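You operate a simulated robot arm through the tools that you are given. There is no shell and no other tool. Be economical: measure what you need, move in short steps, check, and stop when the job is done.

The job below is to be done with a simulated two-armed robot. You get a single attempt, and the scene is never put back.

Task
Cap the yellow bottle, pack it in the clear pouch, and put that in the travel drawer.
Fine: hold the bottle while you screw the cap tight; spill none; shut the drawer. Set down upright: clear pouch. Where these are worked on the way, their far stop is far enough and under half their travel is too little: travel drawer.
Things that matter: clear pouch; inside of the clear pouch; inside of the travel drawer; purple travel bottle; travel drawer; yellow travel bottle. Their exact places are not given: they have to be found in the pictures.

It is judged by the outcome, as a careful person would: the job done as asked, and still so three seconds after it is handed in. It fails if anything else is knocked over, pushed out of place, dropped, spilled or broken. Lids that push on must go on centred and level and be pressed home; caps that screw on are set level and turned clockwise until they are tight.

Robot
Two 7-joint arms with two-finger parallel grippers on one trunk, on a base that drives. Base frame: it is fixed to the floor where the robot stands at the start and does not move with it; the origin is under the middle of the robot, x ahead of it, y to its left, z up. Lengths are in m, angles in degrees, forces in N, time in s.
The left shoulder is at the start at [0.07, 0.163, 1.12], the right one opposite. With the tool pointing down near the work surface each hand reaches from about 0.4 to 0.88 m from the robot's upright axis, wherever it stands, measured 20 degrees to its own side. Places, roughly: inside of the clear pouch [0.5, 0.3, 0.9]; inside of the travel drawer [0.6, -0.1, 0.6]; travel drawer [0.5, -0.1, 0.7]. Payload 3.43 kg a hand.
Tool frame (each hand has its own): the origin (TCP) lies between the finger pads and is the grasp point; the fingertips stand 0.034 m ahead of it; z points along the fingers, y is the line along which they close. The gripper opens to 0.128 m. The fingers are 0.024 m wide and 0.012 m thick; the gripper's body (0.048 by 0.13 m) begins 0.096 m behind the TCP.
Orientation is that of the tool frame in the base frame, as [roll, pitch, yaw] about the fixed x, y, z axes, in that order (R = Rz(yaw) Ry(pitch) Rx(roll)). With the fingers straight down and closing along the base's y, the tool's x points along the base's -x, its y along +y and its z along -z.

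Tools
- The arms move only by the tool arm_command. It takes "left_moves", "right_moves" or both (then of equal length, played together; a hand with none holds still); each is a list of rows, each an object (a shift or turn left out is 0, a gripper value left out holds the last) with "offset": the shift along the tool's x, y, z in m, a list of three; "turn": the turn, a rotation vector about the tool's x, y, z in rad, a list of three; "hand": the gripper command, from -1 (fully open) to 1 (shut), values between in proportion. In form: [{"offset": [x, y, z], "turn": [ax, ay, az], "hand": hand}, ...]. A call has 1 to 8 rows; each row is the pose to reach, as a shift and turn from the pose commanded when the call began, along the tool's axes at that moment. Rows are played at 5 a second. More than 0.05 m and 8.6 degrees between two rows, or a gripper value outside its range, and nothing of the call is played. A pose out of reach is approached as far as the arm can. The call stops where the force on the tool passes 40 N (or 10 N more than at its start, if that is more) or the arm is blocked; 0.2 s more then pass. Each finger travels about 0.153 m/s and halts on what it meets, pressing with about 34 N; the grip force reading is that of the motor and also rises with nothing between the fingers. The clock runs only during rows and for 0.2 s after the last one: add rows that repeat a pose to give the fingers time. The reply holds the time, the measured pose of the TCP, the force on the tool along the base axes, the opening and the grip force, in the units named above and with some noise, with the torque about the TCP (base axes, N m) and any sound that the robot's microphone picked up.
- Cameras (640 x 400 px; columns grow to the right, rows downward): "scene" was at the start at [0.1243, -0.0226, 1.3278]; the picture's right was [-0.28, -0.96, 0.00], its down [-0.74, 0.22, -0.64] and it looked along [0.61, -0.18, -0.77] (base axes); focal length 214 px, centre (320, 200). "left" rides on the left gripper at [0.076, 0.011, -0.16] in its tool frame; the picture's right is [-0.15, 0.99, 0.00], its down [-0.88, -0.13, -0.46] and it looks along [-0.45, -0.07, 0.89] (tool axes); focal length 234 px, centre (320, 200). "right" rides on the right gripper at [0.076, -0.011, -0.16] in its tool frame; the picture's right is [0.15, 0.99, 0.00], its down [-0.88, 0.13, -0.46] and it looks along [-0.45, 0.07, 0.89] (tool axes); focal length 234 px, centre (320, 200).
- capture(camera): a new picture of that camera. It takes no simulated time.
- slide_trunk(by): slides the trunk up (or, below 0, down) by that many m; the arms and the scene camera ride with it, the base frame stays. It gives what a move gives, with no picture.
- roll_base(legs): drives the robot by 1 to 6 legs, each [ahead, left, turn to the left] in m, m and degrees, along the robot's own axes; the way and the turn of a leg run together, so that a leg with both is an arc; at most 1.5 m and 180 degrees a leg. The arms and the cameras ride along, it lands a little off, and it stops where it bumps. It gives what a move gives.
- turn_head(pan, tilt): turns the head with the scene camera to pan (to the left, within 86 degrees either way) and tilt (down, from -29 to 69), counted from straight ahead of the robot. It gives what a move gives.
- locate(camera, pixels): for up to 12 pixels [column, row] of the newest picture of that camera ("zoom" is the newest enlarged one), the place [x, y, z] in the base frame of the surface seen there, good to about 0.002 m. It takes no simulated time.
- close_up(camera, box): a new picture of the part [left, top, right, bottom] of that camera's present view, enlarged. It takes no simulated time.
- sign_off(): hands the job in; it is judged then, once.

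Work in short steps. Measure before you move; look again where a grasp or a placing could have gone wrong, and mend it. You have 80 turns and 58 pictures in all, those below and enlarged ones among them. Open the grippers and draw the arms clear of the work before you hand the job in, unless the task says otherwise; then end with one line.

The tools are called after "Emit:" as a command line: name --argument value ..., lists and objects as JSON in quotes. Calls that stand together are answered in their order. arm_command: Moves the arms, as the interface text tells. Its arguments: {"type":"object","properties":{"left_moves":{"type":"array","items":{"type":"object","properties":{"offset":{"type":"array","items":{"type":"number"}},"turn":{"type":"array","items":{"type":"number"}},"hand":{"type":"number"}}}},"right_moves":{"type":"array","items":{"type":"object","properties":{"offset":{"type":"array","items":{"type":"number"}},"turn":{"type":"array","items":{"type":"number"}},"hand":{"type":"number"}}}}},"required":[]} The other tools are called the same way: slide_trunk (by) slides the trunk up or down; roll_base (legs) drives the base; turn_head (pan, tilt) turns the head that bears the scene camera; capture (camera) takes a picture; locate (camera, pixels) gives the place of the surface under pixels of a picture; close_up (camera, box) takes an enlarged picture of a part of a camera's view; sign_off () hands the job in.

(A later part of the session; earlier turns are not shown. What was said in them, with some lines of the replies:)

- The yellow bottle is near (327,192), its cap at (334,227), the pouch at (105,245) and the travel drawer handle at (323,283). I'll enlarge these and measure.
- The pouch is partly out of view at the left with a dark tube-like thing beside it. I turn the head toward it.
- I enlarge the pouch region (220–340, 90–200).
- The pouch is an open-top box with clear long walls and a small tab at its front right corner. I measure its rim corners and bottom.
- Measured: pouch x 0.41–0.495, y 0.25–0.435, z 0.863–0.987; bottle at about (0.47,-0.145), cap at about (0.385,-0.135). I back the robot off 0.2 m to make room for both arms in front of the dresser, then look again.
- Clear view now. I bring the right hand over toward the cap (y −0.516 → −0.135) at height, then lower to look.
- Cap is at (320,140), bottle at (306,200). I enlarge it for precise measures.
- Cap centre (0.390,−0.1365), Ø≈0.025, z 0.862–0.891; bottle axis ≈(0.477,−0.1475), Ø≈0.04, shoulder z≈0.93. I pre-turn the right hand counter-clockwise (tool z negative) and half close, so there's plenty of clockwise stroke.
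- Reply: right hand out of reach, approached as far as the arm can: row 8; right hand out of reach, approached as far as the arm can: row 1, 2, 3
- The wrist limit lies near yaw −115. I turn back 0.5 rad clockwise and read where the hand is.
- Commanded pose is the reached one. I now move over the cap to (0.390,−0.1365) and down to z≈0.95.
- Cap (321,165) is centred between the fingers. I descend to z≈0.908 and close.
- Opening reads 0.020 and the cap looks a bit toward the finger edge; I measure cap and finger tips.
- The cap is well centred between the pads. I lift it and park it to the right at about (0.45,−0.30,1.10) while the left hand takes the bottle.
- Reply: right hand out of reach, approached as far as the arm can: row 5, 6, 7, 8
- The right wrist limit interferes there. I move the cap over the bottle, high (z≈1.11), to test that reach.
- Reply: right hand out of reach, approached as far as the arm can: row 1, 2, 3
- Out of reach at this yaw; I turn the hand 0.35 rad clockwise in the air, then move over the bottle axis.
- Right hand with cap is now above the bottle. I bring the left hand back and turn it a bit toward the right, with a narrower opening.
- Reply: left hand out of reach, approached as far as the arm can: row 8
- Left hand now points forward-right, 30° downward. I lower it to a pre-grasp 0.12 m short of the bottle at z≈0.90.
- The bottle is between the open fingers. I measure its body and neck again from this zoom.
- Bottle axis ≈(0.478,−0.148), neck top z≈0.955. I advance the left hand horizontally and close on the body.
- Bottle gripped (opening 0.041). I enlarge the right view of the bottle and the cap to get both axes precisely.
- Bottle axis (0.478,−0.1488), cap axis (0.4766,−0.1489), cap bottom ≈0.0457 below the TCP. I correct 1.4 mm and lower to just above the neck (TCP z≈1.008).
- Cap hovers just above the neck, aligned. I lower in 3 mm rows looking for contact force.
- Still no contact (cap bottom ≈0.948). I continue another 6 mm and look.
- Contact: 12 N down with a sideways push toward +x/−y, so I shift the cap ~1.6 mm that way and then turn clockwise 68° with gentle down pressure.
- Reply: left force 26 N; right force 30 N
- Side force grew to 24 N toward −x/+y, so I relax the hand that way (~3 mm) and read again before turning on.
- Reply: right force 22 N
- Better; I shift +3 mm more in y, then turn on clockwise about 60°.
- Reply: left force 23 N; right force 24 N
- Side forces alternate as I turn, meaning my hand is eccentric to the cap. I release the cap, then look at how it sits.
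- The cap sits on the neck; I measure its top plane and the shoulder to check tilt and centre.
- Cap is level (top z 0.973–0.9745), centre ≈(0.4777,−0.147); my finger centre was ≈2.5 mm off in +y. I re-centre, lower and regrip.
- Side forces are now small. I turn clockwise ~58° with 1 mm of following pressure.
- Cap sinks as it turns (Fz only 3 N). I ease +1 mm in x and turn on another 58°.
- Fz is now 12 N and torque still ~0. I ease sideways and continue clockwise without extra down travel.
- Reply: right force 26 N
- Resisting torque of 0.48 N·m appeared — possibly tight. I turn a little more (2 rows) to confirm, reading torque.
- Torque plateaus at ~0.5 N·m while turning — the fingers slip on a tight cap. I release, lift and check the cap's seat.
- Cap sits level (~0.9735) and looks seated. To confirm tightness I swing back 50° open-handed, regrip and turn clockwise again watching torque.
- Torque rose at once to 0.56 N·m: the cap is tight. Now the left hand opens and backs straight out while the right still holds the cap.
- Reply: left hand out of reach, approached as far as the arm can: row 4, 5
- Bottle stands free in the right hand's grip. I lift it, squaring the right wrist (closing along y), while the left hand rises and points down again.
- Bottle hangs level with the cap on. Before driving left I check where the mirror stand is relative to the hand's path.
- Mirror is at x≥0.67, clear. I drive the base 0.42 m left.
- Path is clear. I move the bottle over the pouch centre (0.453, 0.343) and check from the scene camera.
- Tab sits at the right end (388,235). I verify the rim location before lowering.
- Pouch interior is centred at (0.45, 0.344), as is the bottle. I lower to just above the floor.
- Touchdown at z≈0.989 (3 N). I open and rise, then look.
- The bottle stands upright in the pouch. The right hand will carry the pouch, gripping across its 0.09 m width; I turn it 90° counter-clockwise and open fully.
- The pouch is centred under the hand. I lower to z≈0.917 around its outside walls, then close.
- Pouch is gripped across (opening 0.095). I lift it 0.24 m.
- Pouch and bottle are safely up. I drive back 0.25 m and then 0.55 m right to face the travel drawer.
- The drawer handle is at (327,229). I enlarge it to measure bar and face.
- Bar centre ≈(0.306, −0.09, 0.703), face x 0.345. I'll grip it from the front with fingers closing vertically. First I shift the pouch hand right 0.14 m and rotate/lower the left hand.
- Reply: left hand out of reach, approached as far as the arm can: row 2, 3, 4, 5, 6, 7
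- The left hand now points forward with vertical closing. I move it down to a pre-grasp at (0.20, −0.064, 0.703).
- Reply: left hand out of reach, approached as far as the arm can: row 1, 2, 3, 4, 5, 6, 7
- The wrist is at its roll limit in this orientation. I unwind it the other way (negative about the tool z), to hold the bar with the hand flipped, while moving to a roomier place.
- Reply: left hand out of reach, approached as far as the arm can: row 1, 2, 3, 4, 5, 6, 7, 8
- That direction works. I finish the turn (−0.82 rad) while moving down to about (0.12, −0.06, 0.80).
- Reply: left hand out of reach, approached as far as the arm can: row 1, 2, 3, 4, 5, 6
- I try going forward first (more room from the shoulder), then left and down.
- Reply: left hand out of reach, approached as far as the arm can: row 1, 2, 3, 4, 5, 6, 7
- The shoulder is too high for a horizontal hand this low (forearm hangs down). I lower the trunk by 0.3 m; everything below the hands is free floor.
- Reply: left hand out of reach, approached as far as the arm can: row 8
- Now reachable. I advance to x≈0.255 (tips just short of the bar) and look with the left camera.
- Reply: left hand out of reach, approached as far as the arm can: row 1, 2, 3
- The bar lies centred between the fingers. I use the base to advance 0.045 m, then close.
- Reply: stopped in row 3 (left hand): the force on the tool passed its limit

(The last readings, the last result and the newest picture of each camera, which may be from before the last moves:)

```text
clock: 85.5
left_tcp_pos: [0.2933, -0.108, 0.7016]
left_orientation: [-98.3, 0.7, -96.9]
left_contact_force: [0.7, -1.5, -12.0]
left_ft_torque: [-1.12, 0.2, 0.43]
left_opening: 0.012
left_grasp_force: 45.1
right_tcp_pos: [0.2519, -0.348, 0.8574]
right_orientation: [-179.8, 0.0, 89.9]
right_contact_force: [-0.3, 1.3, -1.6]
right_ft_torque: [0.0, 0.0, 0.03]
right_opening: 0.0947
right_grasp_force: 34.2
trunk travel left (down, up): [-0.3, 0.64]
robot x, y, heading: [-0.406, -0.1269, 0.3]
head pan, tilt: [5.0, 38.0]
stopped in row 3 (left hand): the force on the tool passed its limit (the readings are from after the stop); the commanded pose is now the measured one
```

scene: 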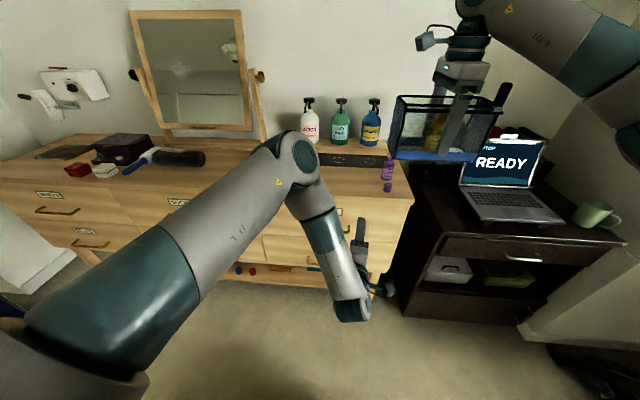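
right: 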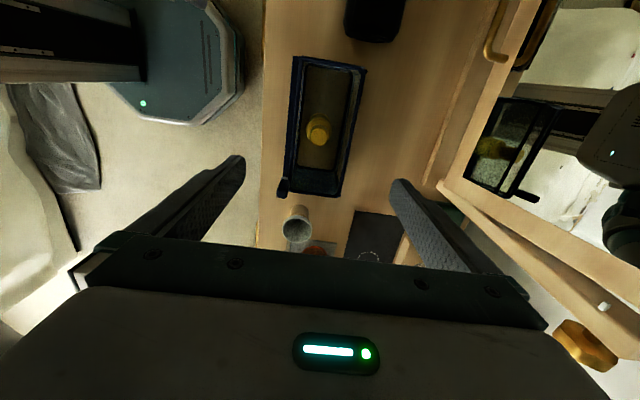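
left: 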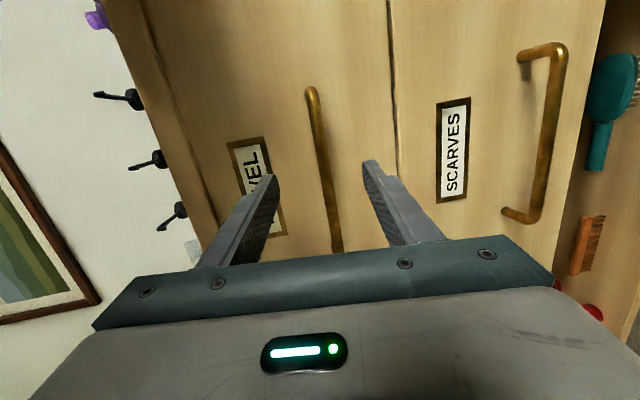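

Bar is gripped (opening 0.012). I first raise the pouch hand 0.17 m, then pull the drawer by driving back.

Emit:
arm_command --right_moves '[{"offset": [0, 0, -0.035]}, {"offset": [0, 0, -0.07]}, {"offset": [0, 0, -0.105]}, {"offset": [0, 0, -0.14]}, {"offset": [0, 0, -0.17]}]'

Emit:
roll_base --legs '[[-0.12, 0, 0]]'

Emit:
capture --camera "scene"

```text
clock: 86.7
left_tcp_pos: [0.2936, -0.1093, 0.7009]
left_orientation: [-98.1, 0.7, -97.0]
left_contact_force: [-1.0, 3.1, -23.0]
left_ft_torque: [-1.34, 0.22, -1.02]
left_opening: 0.0122
left_grasp_force: 45.5
right_tcp_pos: [0.2527, -0.3464, 1.0256]
right_orientation: [-179.8, 0.0, 90.0]
right_contact_force: [0.4, -0.5, -2.8]
right_ft_torque: [0.0, 0.0, -0.04]
right_opening: 0.0946
right_grasp_force: 34.3
trunk travel left (down, up): [-0.3, 0.64]
robot x, y, heading: [-0.402, -0.1282, 0.1]
head pan, tilt: [5.0, 38.0]
```

```text
clock: 87.9
left_tcp_pos: [0.2033, -0.108, 0.7012]
left_orientation: [-98.5, 0.5, -96.8]
left_contact_force: [0.3, 1.3, 9.9]
left_ft_torque: [-1.22, -0.2, -0.26]
left_opening: 0.0119
left_grasp_force: 44.8
right_tcp_pos: [0.1621, -0.3464, 1.0279]
right_orientation: [-179.9, 0.0, 89.9]
right_contact_force: [0.8, 0.1, -2.2]
right_ft_torque: [0.04, 0.02, 0.03]
right_opening: 0.0945
right_grasp_force: 34.2
trunk travel left (down, up): [-0.3, 0.64]
robot x, y, heading: [-0.4894, -0.1269, -0.1]
head pan, tilt: [5.0, 38.0]
stopped in leg 1: the force on the tool passed its limit (the readings are from after the stop); the commanded pose is now the measured one
```

```text
18 pictures are left
```

scene: 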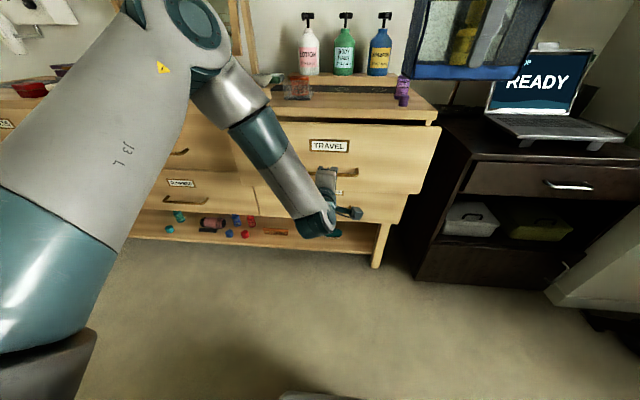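

Drawer has come out 0.09 m. I keep pulling in legs.

Emit:
roll_base --legs '[[-0.1, 0, 0]]'

Emit:
roll_base --legs '[[-0.1, 0, 0]]'

```text
clock: 88.6
left_tcp_pos: [0.2038, -0.1073, 0.7017]
left_orientation: [-98.6, 0.4, -96.8]
left_contact_force: [-2.6, -1.2, 0.8]
left_ft_torque: [-1.2, 0.0, 0.24]
left_opening: 0.012
left_grasp_force: 45.2
right_tcp_pos: [0.161, -0.3467, 1.0269]
right_orientation: [-179.8, 0.0, 89.8]
right_contact_force: [0.3, -0.4, -1.4]
right_ft_torque: [-0.01, -0.04, 0.02]
right_opening: 0.0946
right_grasp_force: 34.0
trunk travel left (down, up): [-0.3, 0.64]
robot x, y, heading: [-0.4878, -0.1256, 0.1]
head pan, tilt: [5.0, 38.0]
stopped in leg 1: the robot was blocked; the commanded pose is now the measured one
```

```text
clock: 89.3
left_tcp_pos: [0.2026, -0.1072, 0.7015]
left_orientation: [-98.5, 0.2, -96.7]
left_contact_force: [-0.7, -0.4, -0.9]
left_ft_torque: [-1.16, -0.03, 0.3]
left_opening: 0.0117
left_grasp_force: 44.9
right_tcp_pos: [0.1615, -0.3469, 1.0258]
right_orientation: [-180.0, 0.0, 90.1]
right_contact_force: [0.6, -0.5, -1.8]
right_ft_torque: [-0.01, 0.02, 0.0]
right_opening: 0.0946
right_grasp_force: 34.2
trunk travel left (down, up): [-0.3, 0.64]
robot x, y, heading: [-0.4932, -0.128, -0.0]
head pan, tilt: [5.0, 38.0]
stopped in leg 1: the robot was blocked; the commanded pose is now the measured one
```

The base appears blocked behind, with little force on the tool. I try pulling with the arm instead.

Emit:
arm_command --left_moves '[{"offset": [0.003, 0.0037, -0.0246]}, {"offset": [0.0059, 0.0074, -0.0491]}, {"offset": [0.0089, 0.011, -0.0737]}, {"offset": [0.0118, 0.0147, -0.0982]}]'

Emit:
turn_head --pan -60 --tilt 60

Emit:
capture --camera "scene"

```text
clock: 90.3
left_tcp_pos: [0.101, -0.108, 0.702]
left_orientation: [-98.3, 0.4, -96.8]
left_contact_force: [-2.7, 6.2, 7.7]
left_ft_torque: [-1.08, -0.07, 0.35]
left_opening: 0.0121
left_grasp_force: 44.9
right_tcp_pos: [0.1621, -0.3461, 1.0276]
right_orientation: [-179.9, 0.1, 90.0]
right_contact_force: [0.0, -0.8, -1.3]
right_ft_torque: [0.03, 0.01, -0.02]
right_opening: 0.0947
right_grasp_force: 34.1
trunk travel left (down, up): [-0.3, 0.64]
robot x, y, heading: [-0.4893, -0.1288, -0.0]
head pan, tilt: [5.0, 38.0]
```

```text
clock: 91.7
left_tcp_pos: [0.1019, -0.1072, 0.7028]
left_orientation: [-98.4, 0.4, -96.7]
left_contact_force: [-2.1, 10.8, 7.1]
left_ft_torque: [-1.08, -0.07, 0.41]
left_opening: 0.0118
left_grasp_force: 44.5
right_tcp_pos: [0.1602, -0.3456, 1.0274]
right_orientation: [-179.9, 0.1, 90.0]
right_contact_force: [-0.7, 0.3, -2.0]
right_ft_torque: [-0.01, 0.02, 0.02]
right_opening: 0.0945
right_grasp_force: 34.6
trunk travel left (down, up): [-0.3, 0.64]
robot x, y, heading: [-0.4919, -0.1294, -0.0]
head pan, tilt: [-60.0, 60.0]
```

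```text
17 pictures are left
```

scene: 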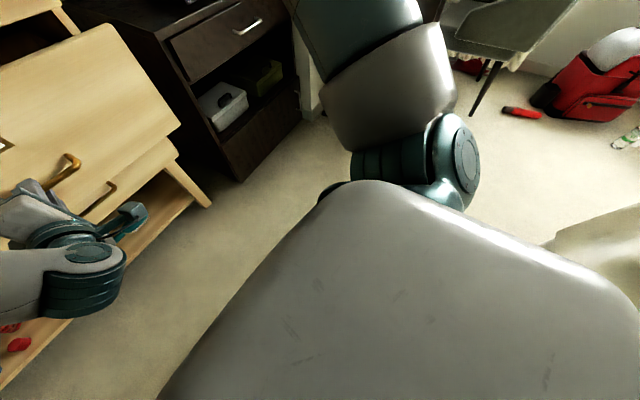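

Arm pulling works (drawer out ≈0.19 m); a bed is behind the base. I keep pulling with the arm.

Emit:
arm_command --left_moves '[{"offset": [0.003, 0.0037, -0.0246]}, {"offset": [0.0059, 0.0074, -0.0491]}, {"offset": [0.0089, 0.011, -0.0737]}, {"offset": [0.0118, 0.0147, -0.0982]}]'

Emit:
turn_head --pan 0 --tilt 40

Emit:
capture --camera "scene"

```text
clock: 92.5
left_tcp_pos: [0.0392, -0.1081, 0.7014]
left_orientation: [-97.9, 0.6, -96.3]
left_contact_force: [-0.8, 2.8, 12.9]
left_ft_torque: [-0.78, -0.06, 0.89]
left_opening: 0.0122
left_grasp_force: 44.9
left hand out of reach, approached as far as the arm can: row 3
right_tcp_pos: [0.1633, -0.3446, 1.0262]
right_orientation: [-179.9, 0.0, 90.1]
right_contact_force: [0.7, 0.7, -2.4]
right_ft_torque: [-0.03, 0.07, 0.02]
right_opening: 0.0946
right_grasp_force: 34.0
trunk travel left (down, up): [-0.3, 0.64]
robot x, y, heading: [-0.4893, -0.1262, 0.2]
head pan, tilt: [-60.0, 60.0]
stopped in row 3 (left hand): the force on the tool passed its limit (the readings are from after the stop); the commanded pose is now the measured one
```

```text
clock: 93.8
left_tcp_pos: [0.0377, -0.1089, 0.7006]
left_orientation: [-98.0, 0.6, -96.3]
left_contact_force: [2.4, 10.5, 21.0]
left_ft_torque: [-1.06, -0.22, 0.56]
left_opening: 0.0122
left_grasp_force: 44.2
right_tcp_pos: [0.1596, -0.3444, 1.0289]
right_orientation: [-180.0, 0.1, 90.0]
right_contact_force: [0.2, 0.1, -1.8]
right_ft_torque: [0.01, 0.0, 0.02]
right_opening: 0.0947
right_grasp_force: 33.5
trunk travel left (down, up): [-0.3, 0.64]
robot x, y, heading: [-0.4909, -0.1276, 0.5]
head pan, tilt: [0.0, 40.0]
```

```text
16 pictures are left
```

scene: 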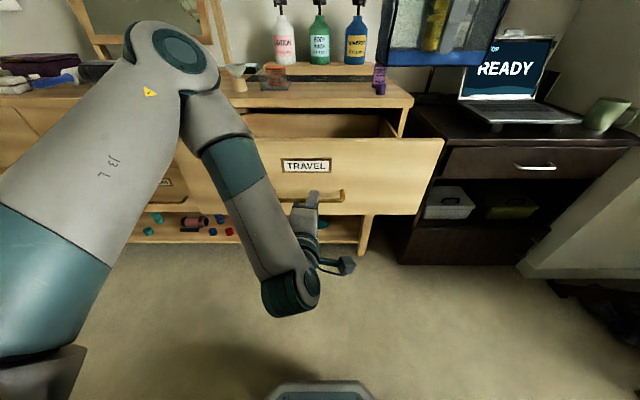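

Drawer is out ≈0.255 m and now resists — enough. I open the left hand and back off the bar.

Emit:
arm_command --left_moves '[{"hand": -0.15}, {"hand": -0.15}, {"hand": -0.15}, {"offset": [0.003, 0.0037, -0.0246], "hand": -0.15}, {"offset": [0.0059, 0.0074, -0.0491]}, {"offset": [0.0072, 0.009, -0.06]}]'

```text
clock: 95.2
left_tcp_pos: [0.0003, -0.1423, 0.6867]
left_orientation: [-98.2, 0.7, -96.4]
left_contact_force: [-0.2, 0.0, 0.3]
left_ft_torque: [-0.01, -0.01, 0.05]
left_opening: 0.0735
left_grasp_force: 0.1
left hand out of reach, approached as far as the arm can: row 4, 5, 6
right_tcp_pos: [0.1614, -0.3469, 1.0266]
right_orientation: [-180.0, 0.0, 90.0]
right_contact_force: [-0.3, -1.1, -1.8]
right_ft_torque: [0.08, -0.01, 0.03]
right_opening: 0.0947
right_grasp_force: 33.9
trunk travel left (down, up): [-0.3, 0.64]
robot x, y, heading: [-0.4892, -0.1256, -0.0]
head pan, tilt: [0.0, 40.0]
```

Fingers are clear of the bar (tips at x≈0.034). I move the left hand sideways left and slightly back, away from the drawer.

Emit:
arm_command --left_moves '[{"offset": [-0.037, 0.0013, -0.009]}, {"offset": [-0.074, 0.0025, -0.018]}, {"offset": [-0.11, 0.0038, -0.027]}, {"offset": [-0.147, 0.005, -0.036]}]'

```text
clock: 96.1
left_tcp_pos: [0.0486, -0.0719, 0.6645]
left_orientation: [-97.1, 0.3, -96.5]
left_contact_force: [2.6, 3.6, 24.9]
left_ft_torque: [-0.49, -0.16, -0.25]
left_opening: 0.0877
left_grasp_force: 12.5
left hand out of reach, approached as far as the arm can: row 1, 2, 3, 4
right_tcp_pos: [0.1604, -0.3468, 1.0281]
right_orientation: [-179.9, -0.1, 89.9]
right_contact_force: [-0.7, -0.5, -1.8]
right_ft_torque: [0.03, -0.04, 0.0]
right_opening: 0.0943
right_grasp_force: 34.3
trunk travel left (down, up): [-0.3, 0.64]
robot x, y, heading: [-0.492, -0.1304, 0.1]
head pan, tilt: [0.0, 40.0]
stopped in row 4 (left hand): the force on the tool passed its limit (the readings are from after the stop); the commanded pose is now the measured one
```

The reach limit pulled the hand forward so the upper finger presses on the bar. I raise it 0.035 m to unload.

Emit:
arm_command --left_moves '[{"offset": [0, -0.012, 0]}, {"offset": [0, -0.024, 0]}, {"offset": [0, -0.036, 0]}]'

Emit:
capture --camera "left"

```text
clock: 96.9
left_tcp_pos: [0.0615, -0.0757, 0.6918]
left_orientation: [-97.8, 0.4, -96.4]
left_contact_force: [-2.4, 1.7, -1.0]
left_ft_torque: [-0.06, -0.05, 0.07]
left_opening: 0.0722
left_grasp_force: 0.1
left hand out of reach, approached as far as the arm can: row 2, 3
right_tcp_pos: [0.161, -0.3477, 1.0254]
right_orientation: [-179.9, 0.1, 89.9]
right_contact_force: [0.2, -0.2, -1.5]
right_ft_torque: [0.0, 0.03, 0.02]
right_opening: 0.0948
right_grasp_force: 33.4
trunk travel left (down, up): [-0.3, 0.64]
robot x, y, heading: [-0.4905, -0.1281, -0.1]
head pan, tilt: [0.0, 40.0]
```

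```text
15 pictures are left
```

left: 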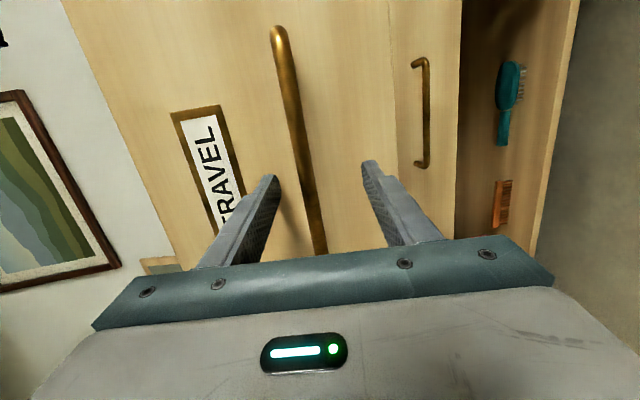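

Bar is again free between the fingers. I back off the way that worked before (toward −x/−y) and then yaw the hand clockwise so it lies alongside the drawer front.

Emit:
arm_command --left_moves '[{"offset": [0.024, 0.001, -0.0175]}, {"offset": [0.0486, 0.001, -0.035]}, {"offset": [0.073, 0.001, -0.0526]}, {"offset": [0.073, 0.001, -0.0526], "turn": [0, 0.145, 0]}, {"offset": [0.073, 0.001, -0.0526], "turn": [0, 0.29, 0]}, {"offset": [0.073, 0.001, -0.0526], "turn": [0, 0.435, 0]}, {"offset": [0.073, 0.001, -0.0526], "turn": [0, 0.58, 0]}, {"offset": [0.073, 0.001, -0.0526], "turn": [0, 0.725, 0]}]'

```text
clock: 98.7
left_tcp_pos: [0.0239, -0.1684, 0.6913]
left_orientation: [-99.0, -3.9, -111.3]
left_contact_force: [1.1, -0.4, -0.3]
left_ft_torque: [0.0, 0.0, 0.02]
left_opening: 0.0739
left_grasp_force: 0.1
left hand out of reach, approached as far as the arm can: row 1, 2, 4, 5, 6, 7, 8
right_tcp_pos: [0.1616, -0.3469, 1.0269]
right_orientation: [-179.8, 0.1, 89.8]
right_contact_force: [-0.1, 0.1, -2.5]
right_ft_torque: [0.0, 0.02, -0.04]
right_opening: 0.0946
right_grasp_force: 34.4
trunk travel left (down, up): [-0.3, 0.64]
robot x, y, heading: [-0.4969, -0.1299, -0.1]
head pan, tilt: [0.0, 40.0]
```

The wrist is limited there, but the fingers straddle the bar vertically without touching. I slide the hand to the right (−y) past the handle's end.

Emit:
arm_command --left_moves '[{"offset": [0.032, -0.001, 0.007]}, {"offset": [0.064, -0.002, 0.014]}, {"offset": [0.096, -0.004, 0.021]}, {"offset": [0.128, -0.005, 0.028]}]'

Emit:
capture --camera "scene"

```text
clock: 99.7
left_tcp_pos: [-0.0075, -0.3111, 0.7039]
left_orientation: [-97.7, -2.0, -113.7]
left_contact_force: [0.1, 0.4, 0.7]
left_ft_torque: [-0.01, -0.04, 0.01]
left_opening: 0.0736
left_grasp_force: 0.0
right_tcp_pos: [0.161, -0.3474, 1.0267]
right_orientation: [-180.0, -0.1, 89.9]
right_contact_force: [0.5, 0.9, -2.0]
right_ft_torque: [0.01, -0.01, -0.02]
right_opening: 0.0948
right_grasp_force: 33.9
trunk travel left (down, up): [-0.3, 0.64]
robot x, y, heading: [-0.4871, -0.1248, -0.2]
head pan, tilt: [0.0, 40.0]
```

```text
14 pictures are left
```

scene: 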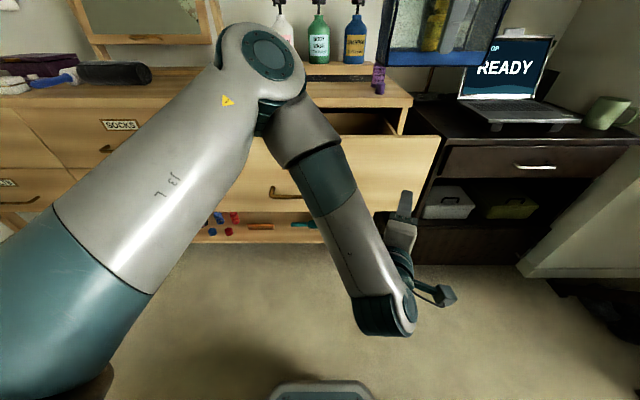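

The left hand is free, right of the handle. I tilt it to point down while backing off 6 cm, so its wrist is relaxed.

Emit:
arm_command --left_moves '[{"offset": [0.003, -0.005, -0.0076], "turn": [-0.145, 0, 0]}, {"offset": [0.006, -0.0105, -0.015], "turn": [-0.29, 0, 0]}, {"offset": [0.009, -0.016, -0.023], "turn": [-0.435, 0, 0]}, {"offset": [0.012, -0.021, -0.03], "turn": [-0.58, 0, 0]}, {"offset": [0.015, -0.026, -0.038], "turn": [-0.725, 0, 0]}, {"offset": [0.018, -0.0315, -0.046], "turn": [-0.87, 0, 0]}, {"offset": [0.021, -0.037, -0.053], "turn": [-1.015, 0, 0]}, {"offset": [0.024, -0.042, -0.061], "turn": [-1.16, 0, 0]}]'

```text
clock: 101.5
left_tcp_pos: [-0.0677, -0.3085, 0.7527]
left_orientation: [-164.4, -1.9, -113.7]
left_contact_force: [0.2, 0.5, -1.4]
left_ft_torque: [-0.02, 0.01, -0.02]
left_opening: 0.0736
left_grasp_force: 0.1
right_tcp_pos: [0.1614, -0.348, 1.0268]
right_orientation: [-179.9, -0.1, 90.0]
right_contact_force: [0.9, -0.2, -1.8]
right_ft_torque: [0.06, -0.02, 0.01]
right_opening: 0.0948
right_grasp_force: 34.4
trunk travel left (down, up): [-0.3, 0.64]
robot x, y, heading: [-0.4905, -0.1274, 0.1]
head pan, tilt: [0.0, 40.0]
```

Now I slide the left hand left along y in front of the drawer (x≈−0.08), to its own side.

Emit:
arm_command --left_moves '[{"offset": [-0.039, 0.0185, -0.0078]}, {"offset": [-0.078, 0.037, -0.0155]}, {"offset": [-0.117, 0.0554, -0.023]}, {"offset": [-0.156, 0.0739, -0.031]}, {"offset": [-0.195, 0.0923, -0.039]}, {"offset": [-0.234, 0.1108, -0.0465]}, {"offset": [-0.273, 0.1292, -0.054]}, {"offset": [-0.312, 0.1477, -0.062]}]'

```text
clock: 103.3
left_tcp_pos: [-0.0898, 0.0438, 0.7616]
left_orientation: [-164.1, -1.8, -113.7]
left_contact_force: [-0.6, 0.1, -0.3]
left_ft_torque: [-0.03, -0.02, -0.03]
left_opening: 0.0737
left_grasp_force: 0.1
right_tcp_pos: [0.1614, -0.3479, 1.0273]
right_orientation: [-179.9, 0.1, 89.9]
right_contact_force: [0.3, 0.3, -2.1]
right_ft_torque: [0.0, -0.04, 0.02]
right_opening: 0.0947
right_grasp_force: 33.9
trunk travel left (down, up): [-0.3, 0.64]
robot x, y, heading: [-0.4901, -0.1256, 0.1]
head pan, tilt: [0.0, 40.0]
```

Left hand is clear. I raise the trunk 0.25 m to look into the drawer from above.

Emit:
slide_trunk --by 0.25

Emit:
arm_command --left_moves '[{"offset": [-0.045, 0.0175, -0.005]}, {"offset": [-0.089, 0.035, -0.01]}, {"offset": [-0.134, 0.053, -0.015]}, {"offset": [-0.178, 0.07, -0.02]}]'

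Emit:
turn_head --pan 0 --tilt 45

Emit:
capture --camera "scene"

```text
clock: 105.9
left_tcp_pos: [-0.0897, 0.0408, 1.0127]
left_orientation: [-164.3, -1.9, -113.7]
left_contact_force: [0.3, -0.4, -1.3]
left_ft_torque: [0.0, 0.03, -0.01]
left_opening: 0.0735
left_grasp_force: 0.0
right_tcp_pos: [0.1598, -0.3467, 1.2777]
right_orientation: [-180.0, 0.1, 89.8]
right_contact_force: [0.8, 0.2, -2.1]
right_ft_torque: [-0.04, -0.01, 0.01]
right_opening: 0.0948
right_grasp_force: 33.7
trunk travel left (down, up): [-0.55, 0.39]
robot x, y, heading: [-0.4903, -0.1261, 0.0]
head pan, tilt: [0.0, 40.0]
```

```text
clock: 106.9
left_tcp_pos: [-0.083, 0.2343, 1.0053]
left_orientation: [-164.1, -2.0, -113.8]
left_contact_force: [-0.4, 0.7, 0.4]
left_ft_torque: [-0.02, -0.05, 0.05]
left_opening: 0.0736
left_grasp_force: 0.1
right_tcp_pos: [0.1598, -0.3456, 1.2774]
right_orientation: [-180.0, 0.1, 89.9]
right_contact_force: [-0.9, 0.1, -1.7]
right_ft_torque: [0.01, -0.06, 0.0]
right_opening: 0.0945
right_grasp_force: 33.2
trunk travel left (down, up): [-0.55, 0.39]
robot x, y, heading: [-0.4915, -0.1267, -0.1]
head pan, tilt: [0.0, 40.0]
```

```text
clock: 107.6
left_tcp_pos: [-0.0815, 0.2313, 1.0055]
left_orientation: [-164.1, -1.9, -113.7]
left_contact_force: [-0.4, -0.4, 1.0]
left_ft_torque: [0.01, -0.01, -0.02]
left_opening: 0.0733
left_grasp_force: 0.0
right_tcp_pos: [0.1625, -0.3474, 1.2765]
right_orientation: [-179.9, 0.0, 89.9]
right_contact_force: [0.0, 0.7, -0.8]
right_ft_torque: [0.01, 0.02, 0.0]
right_opening: 0.0949
right_grasp_force: 34.5
trunk travel left (down, up): [-0.55, 0.39]
robot x, y, heading: [-0.4907, -0.1257, -0.1]
head pan, tilt: [0.0, 45.0]
```

```text
13 pictures are left
```

scene: 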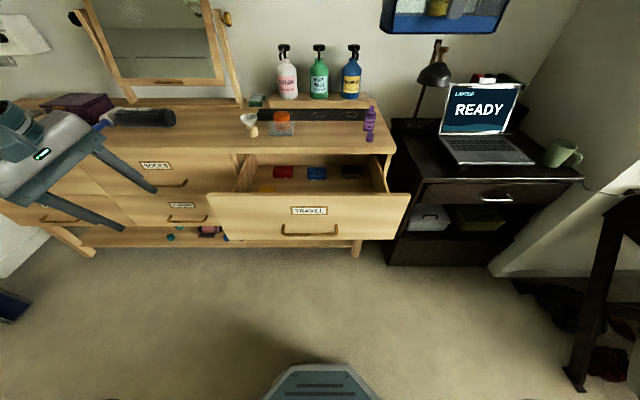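

The drawer is open and holds some items at the back (red, blue). I enlarge and measure its inside.

Emit:
close_up --camera "scene" --box '[200, 140, 420, 245]'

Emit:
locate --camera "scene" --pixels '[[236, 192], [384, 192], [300, 188], [330, 188], [310, 172], [205, 196], [412, 196], [310, 232], [255, 170], [378, 170], [285, 178], [345, 182]]'

```text
2.91 times, centred on (310, 192) of scene
```

zoom: 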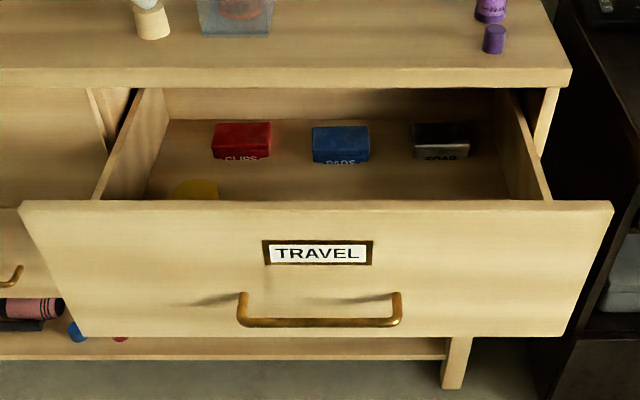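

```text
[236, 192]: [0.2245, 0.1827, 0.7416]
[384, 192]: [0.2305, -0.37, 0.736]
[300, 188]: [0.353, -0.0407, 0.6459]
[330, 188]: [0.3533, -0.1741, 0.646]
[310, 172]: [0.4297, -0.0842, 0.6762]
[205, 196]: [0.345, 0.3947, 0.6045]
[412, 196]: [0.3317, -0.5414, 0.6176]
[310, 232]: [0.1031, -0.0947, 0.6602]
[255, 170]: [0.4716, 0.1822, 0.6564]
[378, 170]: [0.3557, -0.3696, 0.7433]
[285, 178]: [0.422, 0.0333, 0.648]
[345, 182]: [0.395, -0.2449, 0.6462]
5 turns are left
```

Drawer floor is z≈0.646, interior y −0.37…0.18, items only at x>0.39, so the front part is free. With few turns left I move the pouch over (0.218, −0.20) and lower it to just touch the floor (TCP ≈0.70).

Emit:
arm_command --right_moves '[{"offset": [0.037, 0.014, 0]}, {"offset": [0.0735, 0.028, 0]}, {"offset": [0.11, 0.0425, 0]}, {"offset": [0.147, 0.0565, 0]}, {"offset": [0.147, 0.0565, 0.045]}, {"offset": [0.147, 0.0565, 0.09]}, {"offset": [0.147, 0.0565, 0.135]}, {"offset": [0.147, 0.0565, 0.18]}]'

Emit:
arm_command --right_moves '[{"offset": [0, 0, 0.046]}, {"offset": [0, 0, 0.092]}, {"offset": [0, 0, 0.138]}, {"offset": [0, 0, 0.184]}, {"offset": [0, 0, 0.23]}, {"offset": [0, 0, 0.276]}, {"offset": [0, 0, 0.322]}, {"offset": [0, 0, 0.36]}]'

Emit:
arm_command --right_moves '[{"offset": [0, 0, 0.012]}, {"offset": [0, 0, 0.022]}, {"offset": [0, 0, 0.029]}, {"offset": [0, 0, 0.034]}, {"offset": [0, 0, 0.036]}, {"offset": [0, 0, 0.036]}]'

Emit:
close_up --camera "scene" --box '[200, 120, 420, 245]'

```text
clock: 109.4
left_tcp_pos: [-0.0817, 0.232, 1.0048]
left_orientation: [-164.4, -1.8, -113.7]
left_contact_force: [0.0, -0.1, 0.7]
left_ft_torque: [0.07, 0.02, 0.02]
left_opening: 0.0732
left_grasp_force: 0.1
right_tcp_pos: [0.22, -0.2008, 1.0985]
right_orientation: [-179.9, -0.1, 89.8]
right_contact_force: [0.0, -0.9, -2.9]
right_ft_torque: [0.07, 0.01, -0.01]
right_opening: 0.095
right_grasp_force: 34.2
right hand out of reach, approached as far as the arm can: row 3, 4, 5
trunk travel left (down, up): [-0.55, 0.39]
robot x, y, heading: [-0.4913, -0.1279, 0.0]
head pan, tilt: [0.0, 45.0]
```

```text
clock: 111.2
left_tcp_pos: [-0.0807, 0.2326, 1.0044]
left_orientation: [-164.2, -2.0, -113.8]
left_contact_force: [-0.2, 1.1, -0.2]
left_ft_torque: [0.0, 0.01, -0.03]
left_opening: 0.0737
left_grasp_force: 0.1
right_tcp_pos: [0.2185, -0.2, 0.7366]
right_orientation: [-179.9, 0.0, 90.0]
right_contact_force: [-0.5, -1.1, -1.1]
right_ft_torque: [-0.06, 0.0, 0.01]
right_opening: 0.0949
right_grasp_force: 34.3
trunk travel left (down, up): [-0.55, 0.39]
robot x, y, heading: [-0.4874, -0.1298, 0.1]
head pan, tilt: [0.0, 45.0]
```

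```text
clock: 112.6
left_tcp_pos: [-0.0833, 0.232, 1.0058]
left_orientation: [-164.2, -2.0, -113.7]
left_contact_force: [0.1, 0.5, -0.7]
left_ft_torque: [-0.01, 0.03, 0.02]
left_opening: 0.0734
left_grasp_force: 0.1
right_tcp_pos: [0.2183, -0.2011, 0.7036]
right_orientation: [-180.0, 0.0, 89.9]
right_contact_force: [2.0, -1.3, 7.1]
right_ft_torque: [0.25, -0.52, -0.02]
right_opening: 0.0948
right_grasp_force: 33.5
trunk travel left (down, up): [-0.55, 0.39]
robot x, y, heading: [-0.4923, -0.131, -0.2]
head pan, tilt: [0.0, 45.0]
```

```text
2.91 times, centred on (310, 182) of scene
4 turns are left
```

zoom: 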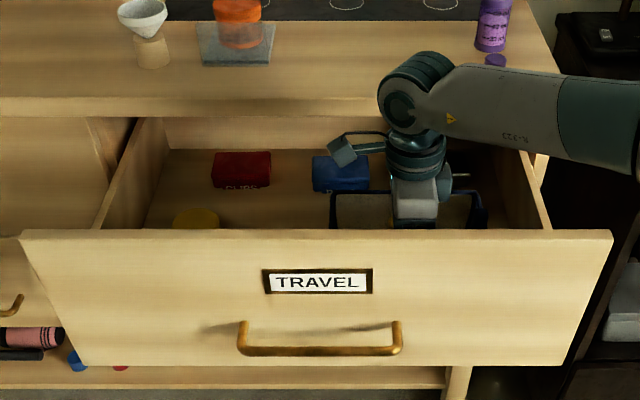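

Pouch touches the drawer floor (7 N at z 0.704). I release it, rise clear, bring the closed fingers in front of the drawer face above the handle, and look.

Emit:
arm_command --right_moves '[{"hand": -1}, {"hand": -1}, {"hand": -1}, {"offset": [0, 0, -0.045]}, {"offset": [0, 0, -0.09]}, {"offset": [0, 0, -0.135]}, {"offset": [0, 0, -0.18]}, {"offset": [0, 0, -0.225]}]'

Emit:
arm_command --right_moves '[{"offset": [0, 0, -0.02], "hand": 1}, {"offset": [0.025, -0.04, -0.02], "hand": 1}, {"offset": [0.05, -0.08, -0.02]}, {"offset": [0.075, -0.12, -0.02]}, {"offset": [0.1, -0.16, -0.02]}, {"offset": [0.1, -0.16, 0.025]}, {"offset": [0.1, -0.16, 0.07]}, {"offset": [0.1, -0.16, 0.115]}]'

Emit:
close_up --camera "scene" --box '[200, 120, 420, 245]'

Emit:
close_up --camera "right" --box '[0, 0, 640, 400]'

```text
clock: 114.4
left_tcp_pos: [-0.0825, 0.2321, 1.0066]
left_orientation: [-164.1, -1.8, -113.7]
left_contact_force: [-0.4, 0.2, -0.7]
left_ft_torque: [-0.03, -0.03, 0.03]
left_opening: 0.0735
left_grasp_force: 0.0
right_tcp_pos: [0.2183, -0.2036, 0.9242]
right_orientation: [-179.9, 0.1, 89.9]
right_contact_force: [-0.9, -0.1, 1.6]
right_ft_torque: [0.02, 0.01, 0.02]
right_opening: 0.128
right_grasp_force: 0.0
trunk travel left (down, up): [-0.55, 0.39]
robot x, y, heading: [-0.4903, -0.1266, 0.1]
head pan, tilt: [0.0, 45.0]
```

```text
clock: 116.2
left_tcp_pos: [-0.0822, 0.2322, 1.0055]
left_orientation: [-164.2, -2.0, -113.8]
left_contact_force: [0.4, 0.3, -0.4]
left_ft_torque: [-0.01, -0.01, 0.04]
left_opening: 0.0734
left_grasp_force: 0.2
right_tcp_pos: [0.0584, -0.1007, 0.8101]
right_orientation: [-179.9, 0.0, 89.9]
right_contact_force: [0.3, -0.5, -0.8]
right_ft_torque: [0.0, 0.0, 0.0]
right_opening: 0.0
right_grasp_force: 33.3
trunk travel left (down, up): [-0.55, 0.39]
robot x, y, heading: [-0.4897, -0.1281, -0.0]
head pan, tilt: [0.0, 45.0]
```

```text
2.91 times, centred on (310, 182) of scene
```

zoom: 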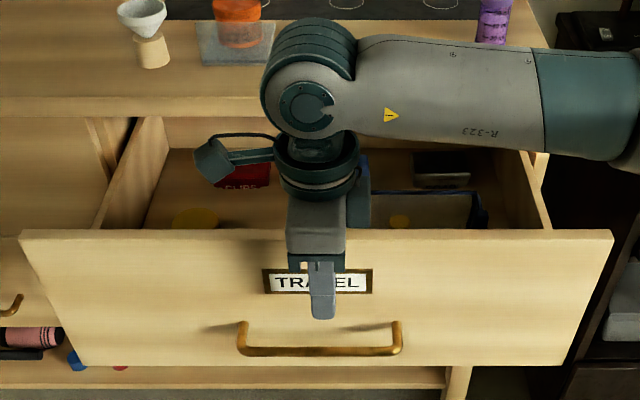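

```text
1.00 times, centred on (320, 200) of right
3 turns are left
```

zoom: 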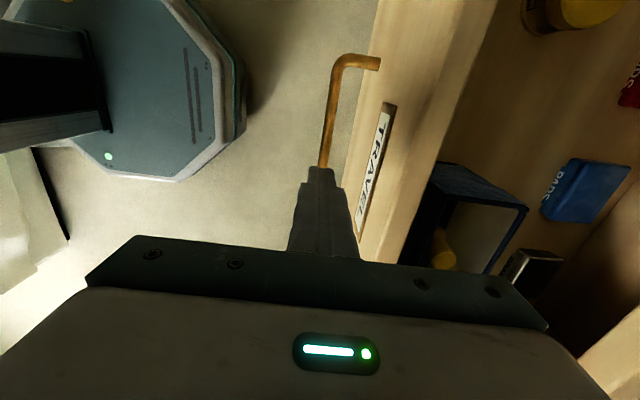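

Pouch stands upright in the drawer with the bottle inside. I now push the face closed by driving forward in legs with the fist at z≈0.81, finishing with the arm, then check.

Emit:
roll_base --legs '[[0.15, 0, 0]]'

Emit:
roll_base --legs '[[0.08, 0, 0]]'

Emit:
roll_base --legs '[[0.04, 0, 0]]'

Emit:
arm_command --right_moves '[{"offset": [0, 0.008, 0]}, {"offset": [0, 0.014, 0]}, {"offset": [0, 0.02, 0]}, {"offset": [0, 0.02, 0]}]'

Emit:
capture --camera "scene"

Emit:
locate --camera "scene" --pixels '[[250, 250], [280, 250], [300, 260], [360, 260], [380, 240], [260, 230], [330, 280], [400, 250], [240, 220], [290, 280], [350, 240], [310, 300]]'

```text
clock: 117.6
left_tcp_pos: [0.0694, 0.2315, 1.0052]
left_orientation: [-164.2, -1.9, -113.8]
left_contact_force: [1.1, 0.3, 0.3]
left_ft_torque: [0.01, 0.04, -0.01]
left_opening: 0.0735
left_grasp_force: 0.1
right_tcp_pos: [0.208, -0.1023, 0.8105]
right_orientation: [-179.9, 0.1, 89.9]
right_contact_force: [0.6, 0.8, 0.3]
right_ft_torque: [0.01, 0.02, 0.0]
right_opening: 0.0
right_grasp_force: 33.0
trunk travel left (down, up): [-0.55, 0.39]
robot x, y, heading: [-0.3385, -0.1245, 0.0]
head pan, tilt: [0.0, 45.0]
```

```text
clock: 118.6
left_tcp_pos: [0.1499, 0.2324, 1.0052]
left_orientation: [-164.2, -1.8, -113.8]
left_contact_force: [0.5, -0.3, -0.1]
left_ft_torque: [-0.01, 0.06, 0.02]
left_opening: 0.074
left_grasp_force: 0.1
right_tcp_pos: [0.2894, -0.1027, 0.8092]
right_orientation: [-179.8, 0.1, 89.7]
right_contact_force: [-0.3, 0.7, 0.4]
right_ft_torque: [-0.01, 0.02, -0.02]
right_opening: 0.0001
right_grasp_force: 32.9
trunk travel left (down, up): [-0.55, 0.39]
robot x, y, heading: [-0.2598, -0.1271, 0.0]
head pan, tilt: [0.0, 45.0]
```

```text
clock: 119.6
left_tcp_pos: [0.1887, 0.2313, 1.0058]
left_orientation: [-164.2, -2.0, -113.7]
left_contact_force: [-0.2, -0.7, 0.2]
left_ft_torque: [-0.01, 0.02, -0.03]
left_opening: 0.0735
left_grasp_force: 0.1
right_tcp_pos: [0.3217, -0.101, 0.8118]
right_orientation: [-179.0, 0.2, 90.2]
right_contact_force: [-0.7, 0.1, 0.1]
right_ft_torque: [-0.01, -0.01, 0.01]
right_opening: 0.0
right_grasp_force: 33.2
trunk travel left (down, up): [-0.55, 0.39]
robot x, y, heading: [-0.2186, -0.1283, -0.1]
head pan, tilt: [0.0, 45.0]
stopped in leg 1: the force on the tool passed its limit (the readings are from after the stop); the commanded pose is now the measured one
```

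```text
clock: 120.2
left_tcp_pos: [0.1849, 0.23, 1.0071]
left_orientation: [-164.0, -1.9, -113.8]
left_contact_force: [0.5, -0.6, -0.4]
left_ft_torque: [-0.01, 0.0, 0.02]
left_opening: 0.0736
left_grasp_force: 0.1
right_tcp_pos: [0.3234, -0.1013, 0.8101]
right_orientation: [-178.5, 0.3, 90.8]
right_contact_force: [-23.4, -3.8, 8.7]
right_ft_torque: [0.03, -1.28, -0.36]
right_opening: 0.0
right_grasp_force: 33.4
trunk travel left (down, up): [-0.55, 0.39]
robot x, y, heading: [-0.221, -0.13, -0.0]
head pan, tilt: [0.0, 45.0]
stopped in row 2 (right hand): the force on the tool passed its limit (the readings are from after the stop); the commanded pose is now the measured one
```

```text
8 pictures are left
```

scene: 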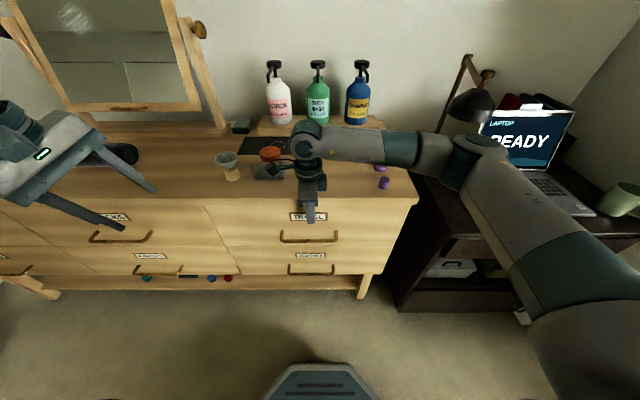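

```text
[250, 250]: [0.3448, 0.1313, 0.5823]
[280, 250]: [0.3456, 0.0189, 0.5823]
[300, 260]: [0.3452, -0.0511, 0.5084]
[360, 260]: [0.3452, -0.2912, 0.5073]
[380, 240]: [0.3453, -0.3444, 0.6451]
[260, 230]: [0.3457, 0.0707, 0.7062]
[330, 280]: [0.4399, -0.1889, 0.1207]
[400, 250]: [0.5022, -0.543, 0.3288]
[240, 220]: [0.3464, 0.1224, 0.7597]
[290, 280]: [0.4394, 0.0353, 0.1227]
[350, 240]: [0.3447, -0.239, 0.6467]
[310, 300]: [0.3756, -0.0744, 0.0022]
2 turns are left
```

The drawer face is flush (x≈0.3457 at (260,230) and (240,220)), so it is shut. I drive back, open the grippers and raise the right hand clear, with a last check.

Emit:
roll_base --legs '[[-0.18, 0, 0]]'

Emit:
arm_command --right_moves '[{"offset": [0, 0, -0.04], "hand": -1}, {"offset": [0, 0, -0.08]}, {"offset": [0, 0, -0.12]}, {"offset": [0, 0, -0.16]}]' --left_moves '[{"hand": -1}, {"hand": -1}, {"hand": -1}, {"hand": -1}]'

Emit:
capture --camera "scene"

```text
clock: 121.7
left_tcp_pos: [0.0099, 0.2299, 1.0053]
left_orientation: [-164.1, -2.0, -113.9]
left_contact_force: [-0.2, -0.4, -0.3]
left_ft_torque: [0.01, -0.02, 0.0]
left_opening: 0.0736
left_grasp_force: 0.0
right_tcp_pos: [0.1482, -0.1008, 0.8092]
right_orientation: [-178.7, 0.3, 90.6]
right_contact_force: [-0.1, 0.0, 0.3]
right_ft_torque: [0.03, -0.04, 0.01]
right_opening: 0.0001
right_grasp_force: 33.2
trunk travel left (down, up): [-0.55, 0.39]
robot x, y, heading: [-0.3967, -0.125, -0.1]
head pan, tilt: [0.0, 45.0]
```

```text
clock: 122.7
left_tcp_pos: [0.009, 0.2307, 1.0059]
left_orientation: [-164.1, -1.9, -114.0]
left_contact_force: [-0.6, 1.1, -0.1]
left_ft_torque: [0.01, 0.0, -0.03]
left_opening: 0.1279
left_grasp_force: 0.0
right_tcp_pos: [0.1513, -0.1007, 0.9708]
right_orientation: [-178.7, 0.4, 90.5]
right_contact_force: [-0.3, -0.5, -0.4]
right_ft_torque: [-0.02, -0.03, 0.01]
right_opening: 0.1281
right_grasp_force: 0.1
trunk travel left (down, up): [-0.55, 0.39]
robot x, y, heading: [-0.4015, -0.1231, -0.5]
head pan, tilt: [0.0, 45.0]
```

```text
7 pictures are left
1 turns are left
```

scene: 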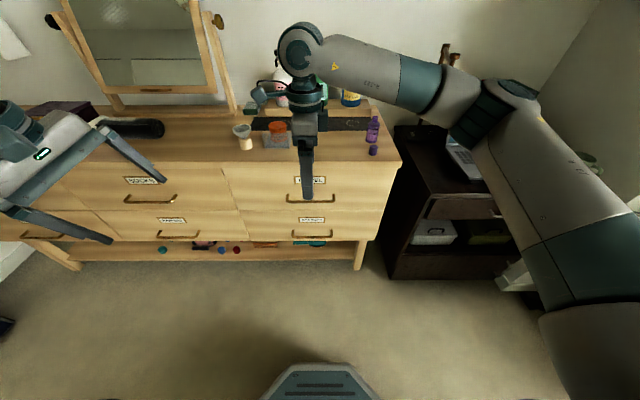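

The drawer is shut, everything else stands in place, and both hands are open and clear, so I hand the job in.

Emit:
sign_off

```text
The job is handed in.
```

The yellow bottle is capped tight and standing in the clear pouch, and the pouch was set upright in the travel drawer, which is shut.
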